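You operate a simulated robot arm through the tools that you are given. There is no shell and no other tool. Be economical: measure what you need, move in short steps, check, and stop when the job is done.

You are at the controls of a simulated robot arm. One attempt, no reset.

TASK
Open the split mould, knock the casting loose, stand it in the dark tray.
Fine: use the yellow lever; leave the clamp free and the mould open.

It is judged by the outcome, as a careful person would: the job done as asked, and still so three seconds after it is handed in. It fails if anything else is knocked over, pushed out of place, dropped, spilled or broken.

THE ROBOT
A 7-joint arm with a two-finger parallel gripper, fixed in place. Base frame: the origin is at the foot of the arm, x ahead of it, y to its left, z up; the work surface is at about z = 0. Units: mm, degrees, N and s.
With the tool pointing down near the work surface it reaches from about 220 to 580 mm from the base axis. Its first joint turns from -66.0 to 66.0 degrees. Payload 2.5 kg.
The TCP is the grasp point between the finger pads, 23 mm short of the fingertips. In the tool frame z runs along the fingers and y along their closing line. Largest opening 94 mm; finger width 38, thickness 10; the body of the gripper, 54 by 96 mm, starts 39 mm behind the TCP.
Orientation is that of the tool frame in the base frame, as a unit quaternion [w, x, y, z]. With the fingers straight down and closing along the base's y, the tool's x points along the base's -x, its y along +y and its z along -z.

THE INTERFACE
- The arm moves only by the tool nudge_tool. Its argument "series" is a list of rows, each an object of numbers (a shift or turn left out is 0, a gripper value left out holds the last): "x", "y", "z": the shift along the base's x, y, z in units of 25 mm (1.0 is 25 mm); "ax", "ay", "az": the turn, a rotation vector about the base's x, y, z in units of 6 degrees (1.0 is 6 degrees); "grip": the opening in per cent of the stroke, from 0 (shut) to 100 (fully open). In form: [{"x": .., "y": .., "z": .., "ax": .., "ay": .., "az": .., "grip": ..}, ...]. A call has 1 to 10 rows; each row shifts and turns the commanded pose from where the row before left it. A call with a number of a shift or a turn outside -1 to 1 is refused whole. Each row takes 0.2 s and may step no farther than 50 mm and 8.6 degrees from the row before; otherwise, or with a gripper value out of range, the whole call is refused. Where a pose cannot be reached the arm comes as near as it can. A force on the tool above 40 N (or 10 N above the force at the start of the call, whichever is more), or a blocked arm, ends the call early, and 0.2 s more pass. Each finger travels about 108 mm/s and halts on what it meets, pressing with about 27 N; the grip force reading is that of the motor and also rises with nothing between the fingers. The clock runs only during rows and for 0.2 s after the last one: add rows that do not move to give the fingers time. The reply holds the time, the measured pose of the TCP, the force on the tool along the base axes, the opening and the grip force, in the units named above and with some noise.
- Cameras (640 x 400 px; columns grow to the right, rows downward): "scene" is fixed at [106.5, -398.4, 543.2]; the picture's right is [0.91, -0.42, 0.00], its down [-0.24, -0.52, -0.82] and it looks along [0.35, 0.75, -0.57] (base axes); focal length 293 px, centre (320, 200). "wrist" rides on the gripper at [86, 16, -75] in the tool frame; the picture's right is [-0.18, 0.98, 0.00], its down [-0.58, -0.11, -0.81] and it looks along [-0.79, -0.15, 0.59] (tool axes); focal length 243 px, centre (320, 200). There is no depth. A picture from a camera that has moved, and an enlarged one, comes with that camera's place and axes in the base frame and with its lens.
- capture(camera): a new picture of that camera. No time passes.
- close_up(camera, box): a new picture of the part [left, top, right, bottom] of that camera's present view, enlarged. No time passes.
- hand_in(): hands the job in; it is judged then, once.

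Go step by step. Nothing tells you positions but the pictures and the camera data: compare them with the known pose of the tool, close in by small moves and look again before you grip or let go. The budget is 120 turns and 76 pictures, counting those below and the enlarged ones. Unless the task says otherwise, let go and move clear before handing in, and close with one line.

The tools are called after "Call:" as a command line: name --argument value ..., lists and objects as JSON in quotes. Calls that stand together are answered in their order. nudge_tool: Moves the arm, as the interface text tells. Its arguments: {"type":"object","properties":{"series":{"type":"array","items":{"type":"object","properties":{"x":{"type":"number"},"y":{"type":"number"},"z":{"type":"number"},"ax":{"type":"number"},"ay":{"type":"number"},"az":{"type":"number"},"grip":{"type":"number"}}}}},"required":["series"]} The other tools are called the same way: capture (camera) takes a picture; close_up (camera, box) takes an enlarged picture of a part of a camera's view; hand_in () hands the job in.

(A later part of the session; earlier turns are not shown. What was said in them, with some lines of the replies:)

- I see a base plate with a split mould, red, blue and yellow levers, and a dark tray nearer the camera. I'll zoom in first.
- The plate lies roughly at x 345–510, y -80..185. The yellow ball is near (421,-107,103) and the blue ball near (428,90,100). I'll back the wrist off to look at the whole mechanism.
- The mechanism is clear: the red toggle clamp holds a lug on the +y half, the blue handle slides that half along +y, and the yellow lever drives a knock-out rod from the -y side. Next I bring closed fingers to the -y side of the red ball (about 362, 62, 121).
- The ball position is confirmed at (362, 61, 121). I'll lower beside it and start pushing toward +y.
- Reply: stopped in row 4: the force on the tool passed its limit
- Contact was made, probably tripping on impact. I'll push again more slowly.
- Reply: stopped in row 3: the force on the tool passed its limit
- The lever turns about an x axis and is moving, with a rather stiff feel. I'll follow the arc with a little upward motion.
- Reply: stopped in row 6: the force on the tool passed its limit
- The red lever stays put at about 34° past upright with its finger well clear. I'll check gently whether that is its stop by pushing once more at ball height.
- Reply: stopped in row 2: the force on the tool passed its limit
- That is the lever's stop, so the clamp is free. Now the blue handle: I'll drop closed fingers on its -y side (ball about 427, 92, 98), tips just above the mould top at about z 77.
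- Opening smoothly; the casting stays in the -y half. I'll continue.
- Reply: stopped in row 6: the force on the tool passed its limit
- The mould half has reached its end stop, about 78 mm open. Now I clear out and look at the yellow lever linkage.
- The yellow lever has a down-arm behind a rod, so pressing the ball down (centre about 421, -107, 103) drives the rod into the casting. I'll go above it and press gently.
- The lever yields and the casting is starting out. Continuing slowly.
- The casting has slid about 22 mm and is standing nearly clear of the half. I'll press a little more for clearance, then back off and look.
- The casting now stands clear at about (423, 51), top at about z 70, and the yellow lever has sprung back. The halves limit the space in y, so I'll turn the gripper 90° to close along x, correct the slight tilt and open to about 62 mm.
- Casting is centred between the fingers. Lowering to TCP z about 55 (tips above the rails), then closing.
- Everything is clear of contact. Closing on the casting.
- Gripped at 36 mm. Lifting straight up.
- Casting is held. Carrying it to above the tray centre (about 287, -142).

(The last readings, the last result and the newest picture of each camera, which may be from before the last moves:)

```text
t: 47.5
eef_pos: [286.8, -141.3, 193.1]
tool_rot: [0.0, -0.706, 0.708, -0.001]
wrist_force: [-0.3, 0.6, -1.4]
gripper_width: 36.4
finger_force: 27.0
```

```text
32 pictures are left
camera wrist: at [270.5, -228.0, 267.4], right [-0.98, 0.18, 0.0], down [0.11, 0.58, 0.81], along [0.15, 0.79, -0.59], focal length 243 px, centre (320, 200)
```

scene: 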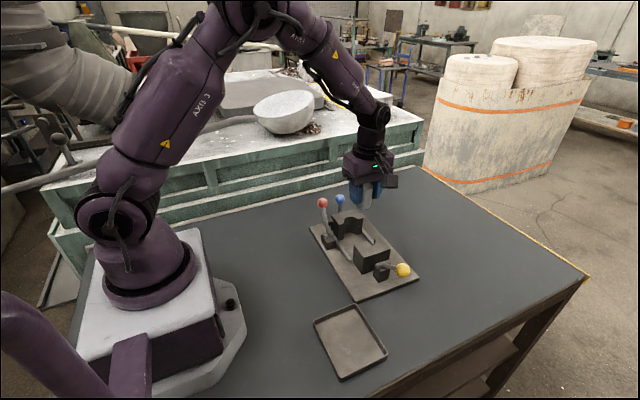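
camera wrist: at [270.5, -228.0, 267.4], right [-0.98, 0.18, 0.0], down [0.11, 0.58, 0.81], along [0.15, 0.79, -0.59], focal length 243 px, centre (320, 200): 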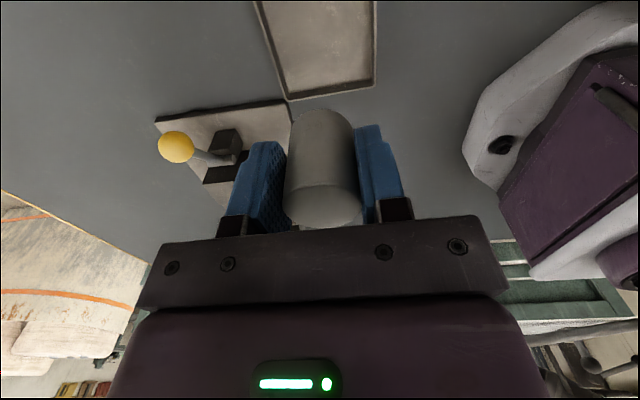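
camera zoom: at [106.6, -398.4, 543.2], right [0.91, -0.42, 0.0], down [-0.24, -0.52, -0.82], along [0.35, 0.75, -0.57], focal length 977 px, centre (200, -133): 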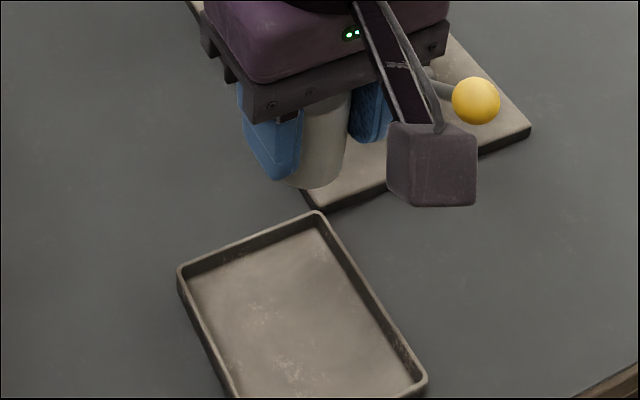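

The tray is directly beneath (x 240–334, y -200..-85). Lowering to near the floor.

Call:
nudge_tool --series '[{"z": -0.8}, {"z": -0.9}, {"z": -0.9}, {"z": -0.9}, {"z": -0.7}, {"z": -0.5}, {"z": -0.4}]'

Call:
close_up --camera "scene" --box '[260, 240, 452, 360]'

```text
t: 49.1
eef_pos: [285.7, -140.5, 64.6]
tool_rot: [-0.001, -0.707, 0.708, 0.0]
wrist_force: [0.5, -0.7, -0.6]
gripper_width: 36.1
finger_force: 27.1
```

```text
3.33 times, centred on (356, 300) of scene
camera zoom: at [106.5, -398.4, 543.2], right [0.91, -0.42, 0.0], down [-0.24, -0.52, -0.82], along [0.35, 0.75, -0.57], focal length 977 px, centre (200, -133)
```

zoom: 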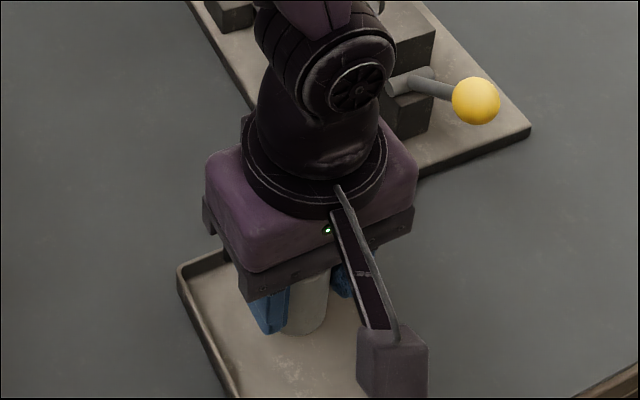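

Call:
nudge_tool --series '[{"z": -0.1}, {"z": -0.1}, {"z": -0.1}, {"z": -0.1}, {"z": -0.06}]'

Call:
nudge_tool --series '[{"z": -0.06}, {"z": -0.06}]'

Call:
nudge_tool --series '[{"z": -0.06}]'

```text
t: 50.3
eef_pos: [287.1, -141.5, 53.6]
tool_rot: [-0.001, -0.707, 0.707, 0.0]
wrist_force: [0.0, -0.1, -0.9]
gripper_width: 36.1
finger_force: 27.0
```

```text
t: 50.9
eef_pos: [286.5, -142.6, 50.2]
tool_rot: [0.0, -0.707, 0.708, -0.001]
wrist_force: [1.0, -0.7, -1.6]
gripper_width: 36.4
finger_force: 27.5
```

```text
t: 51.3
eef_pos: [286.7, -142.5, 50.0]
tool_rot: [-0.001, -0.706, 0.708, 0.0]
wrist_force: [-0.5, 0.1, -1.3]
gripper_width: 36.2
finger_force: 26.9
```

Call:
nudge_tool --series '[{"z": -0.06}, {"z": 0}]'

Call:
nudge_tool --series '[{"z": -0.06}, {"z": 0}]'

Call:
close_up --camera "scene" --box '[310, 300, 390, 350]'

```text
t: 51.9
eef_pos: [286.9, -142.2, 48.2]
tool_rot: [0.0, -0.706, 0.708, -0.001]
wrist_force: [0.0, -0.2, -1.7]
gripper_width: 36.4
finger_force: 27.2
```

```text
t: 52.5
eef_pos: [286.4, -142.1, 47.2]
tool_rot: [-0.001, -0.707, 0.708, -0.001]
wrist_force: [-0.3, -0.1, -2.5]
gripper_width: 36.3
finger_force: 27.3
```

```text
8.00 times, centred on (350, 325) of scene
camera zoom: at [106.5, -398.4, 543.2], right [0.91, -0.42, 0.0], down [-0.24, -0.52, -0.82], along [0.35, 0.75, -0.57], focal length 2346 px, centre (80, -800)
```

zoom: 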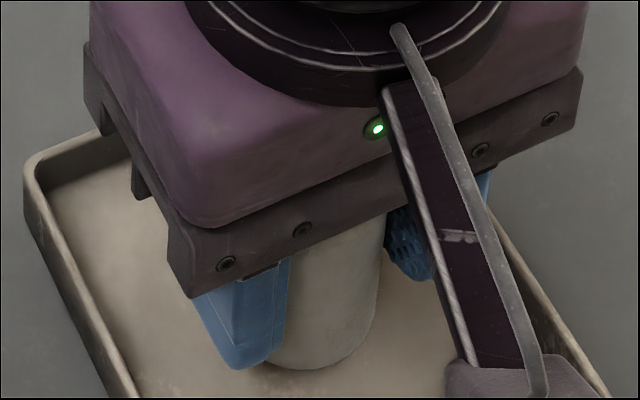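

Call:
nudge_tool --series '[{"z": -0.06}, {"z": 0}]'

Call:
nudge_tool --series '[{"z": -0.06}, {"z": 0}]'

```text
t: 53.1
eef_pos: [286.6, -141.7, 44.4]
tool_rot: [0.0, -0.707, 0.707, -0.001]
wrist_force: [0.8, -0.1, -1.8]
gripper_width: 36.2
finger_force: 27.1
```

```text
t: 53.7
eef_pos: [286.5, -142.3, 44.8]
tool_rot: [-0.001, -0.707, 0.708, -0.001]
wrist_force: [-7.6, 0.3, 22.8]
gripper_width: 36.4
finger_force: 26.9
```

The casting touched the tray floor. I'll ease the pressure and open.

Call:
nudge_tool --series '[{"z": 0.04}, {"z": 0}, {"grip": 41}, {"grip": 45}, {"grip": 50}, {"grip": 57}, {"grip": 57}]'

Call:
nudge_tool --series '[{"z": 0.3}, {"z": 0.6}, {"z": 0.8}, {"z": 0.9}, {"z": 0.9}, {"z": 0.9}, {"z": 0.9}]'

Call:
close_up --camera "scene" --box '[260, 240, 452, 360]'

Call:
capture --camera "wrist"

```text
t: 55.3
eef_pos: [286.2, -142.0, 45.5]
tool_rot: [-0.001, -0.706, 0.708, -0.001]
wrist_force: [-0.6, 0.1, -0.2]
gripper_width: 53.8
finger_force: 0.0
```

```text
t: 56.9
eef_pos: [286.7, -141.2, 178.0]
tool_rot: [0.002, 0.707, -0.707, 0.0]
wrist_force: [0.3, 0.3, -0.7]
gripper_width: 53.8
finger_force: 0.0
```

```text
3.33 times, centred on (356, 300) of scene
camera zoom: at [106.5, -398.4, 543.2], right [0.91, -0.42, 0.0], down [-0.24, -0.52, -0.82], along [0.35, 0.75, -0.57], focal length 977 px, centre (200, -133)
```

zoom: 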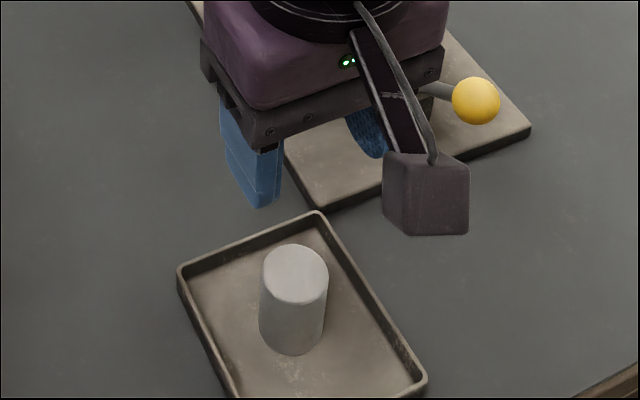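

```text
28 pictures are left
camera wrist: at [270.5, -228.1, 252.0], right [-0.98, 0.18, 0.0], down [0.11, 0.58, 0.81], along [0.15, 0.79, -0.59], focal length 243 px, centre (320, 200)
```

wrist: 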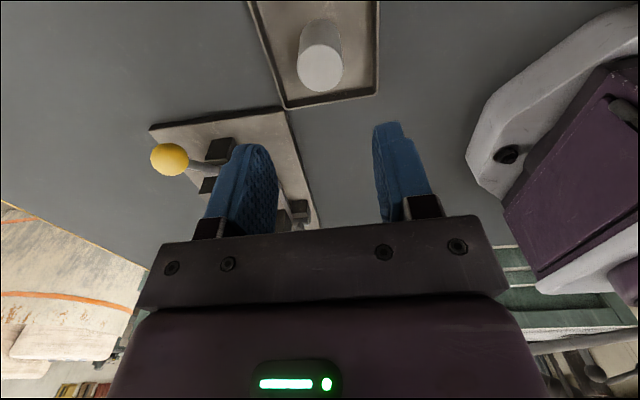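

The casting stands upright in the tray. I'll rise further and do a final check of the clamp and mould.

Call:
nudge_tool --series '[{"z": 1}, {"z": 1}, {"z": 1}, {"z": 1}]'

Call:
capture --camera "scene"

Call:
close_up --camera "scene" --box '[290, 190, 450, 290]'

```text
t: 57.9
eef_pos: [287.4, -142.2, 277.7]
tool_rot: [0.0, -0.706, 0.708, -0.001]
wrist_force: [-0.4, -0.3, -1.0]
gripper_width: 53.5
finger_force: 0.0
```

```text
27 pictures are left
```

scene: 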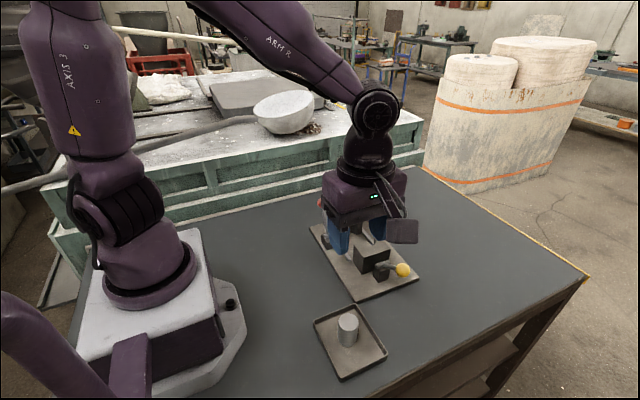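

```text
4.00 times, centred on (370, 240) of scene
camera zoom: at [106.5, -398.4, 543.2], right [0.91, -0.42, 0.0], down [-0.24, -0.52, -0.82], along [0.35, 0.75, -0.57], focal length 1173 px, centre (120, 40)
```

zoom: 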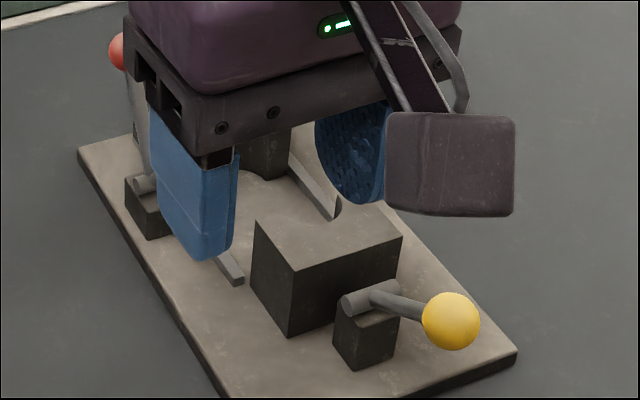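

The casting is upright in the tray, the mould is open, the clamp lever is still back and the arm is clear, so I'm handing in.

Call:
hand_in

```text
The job is handed in.
```

The job is handed in: I freed the clamp, opened the mould, knocked the casting loose with the yellow lever, and left it standing in the dark tray.
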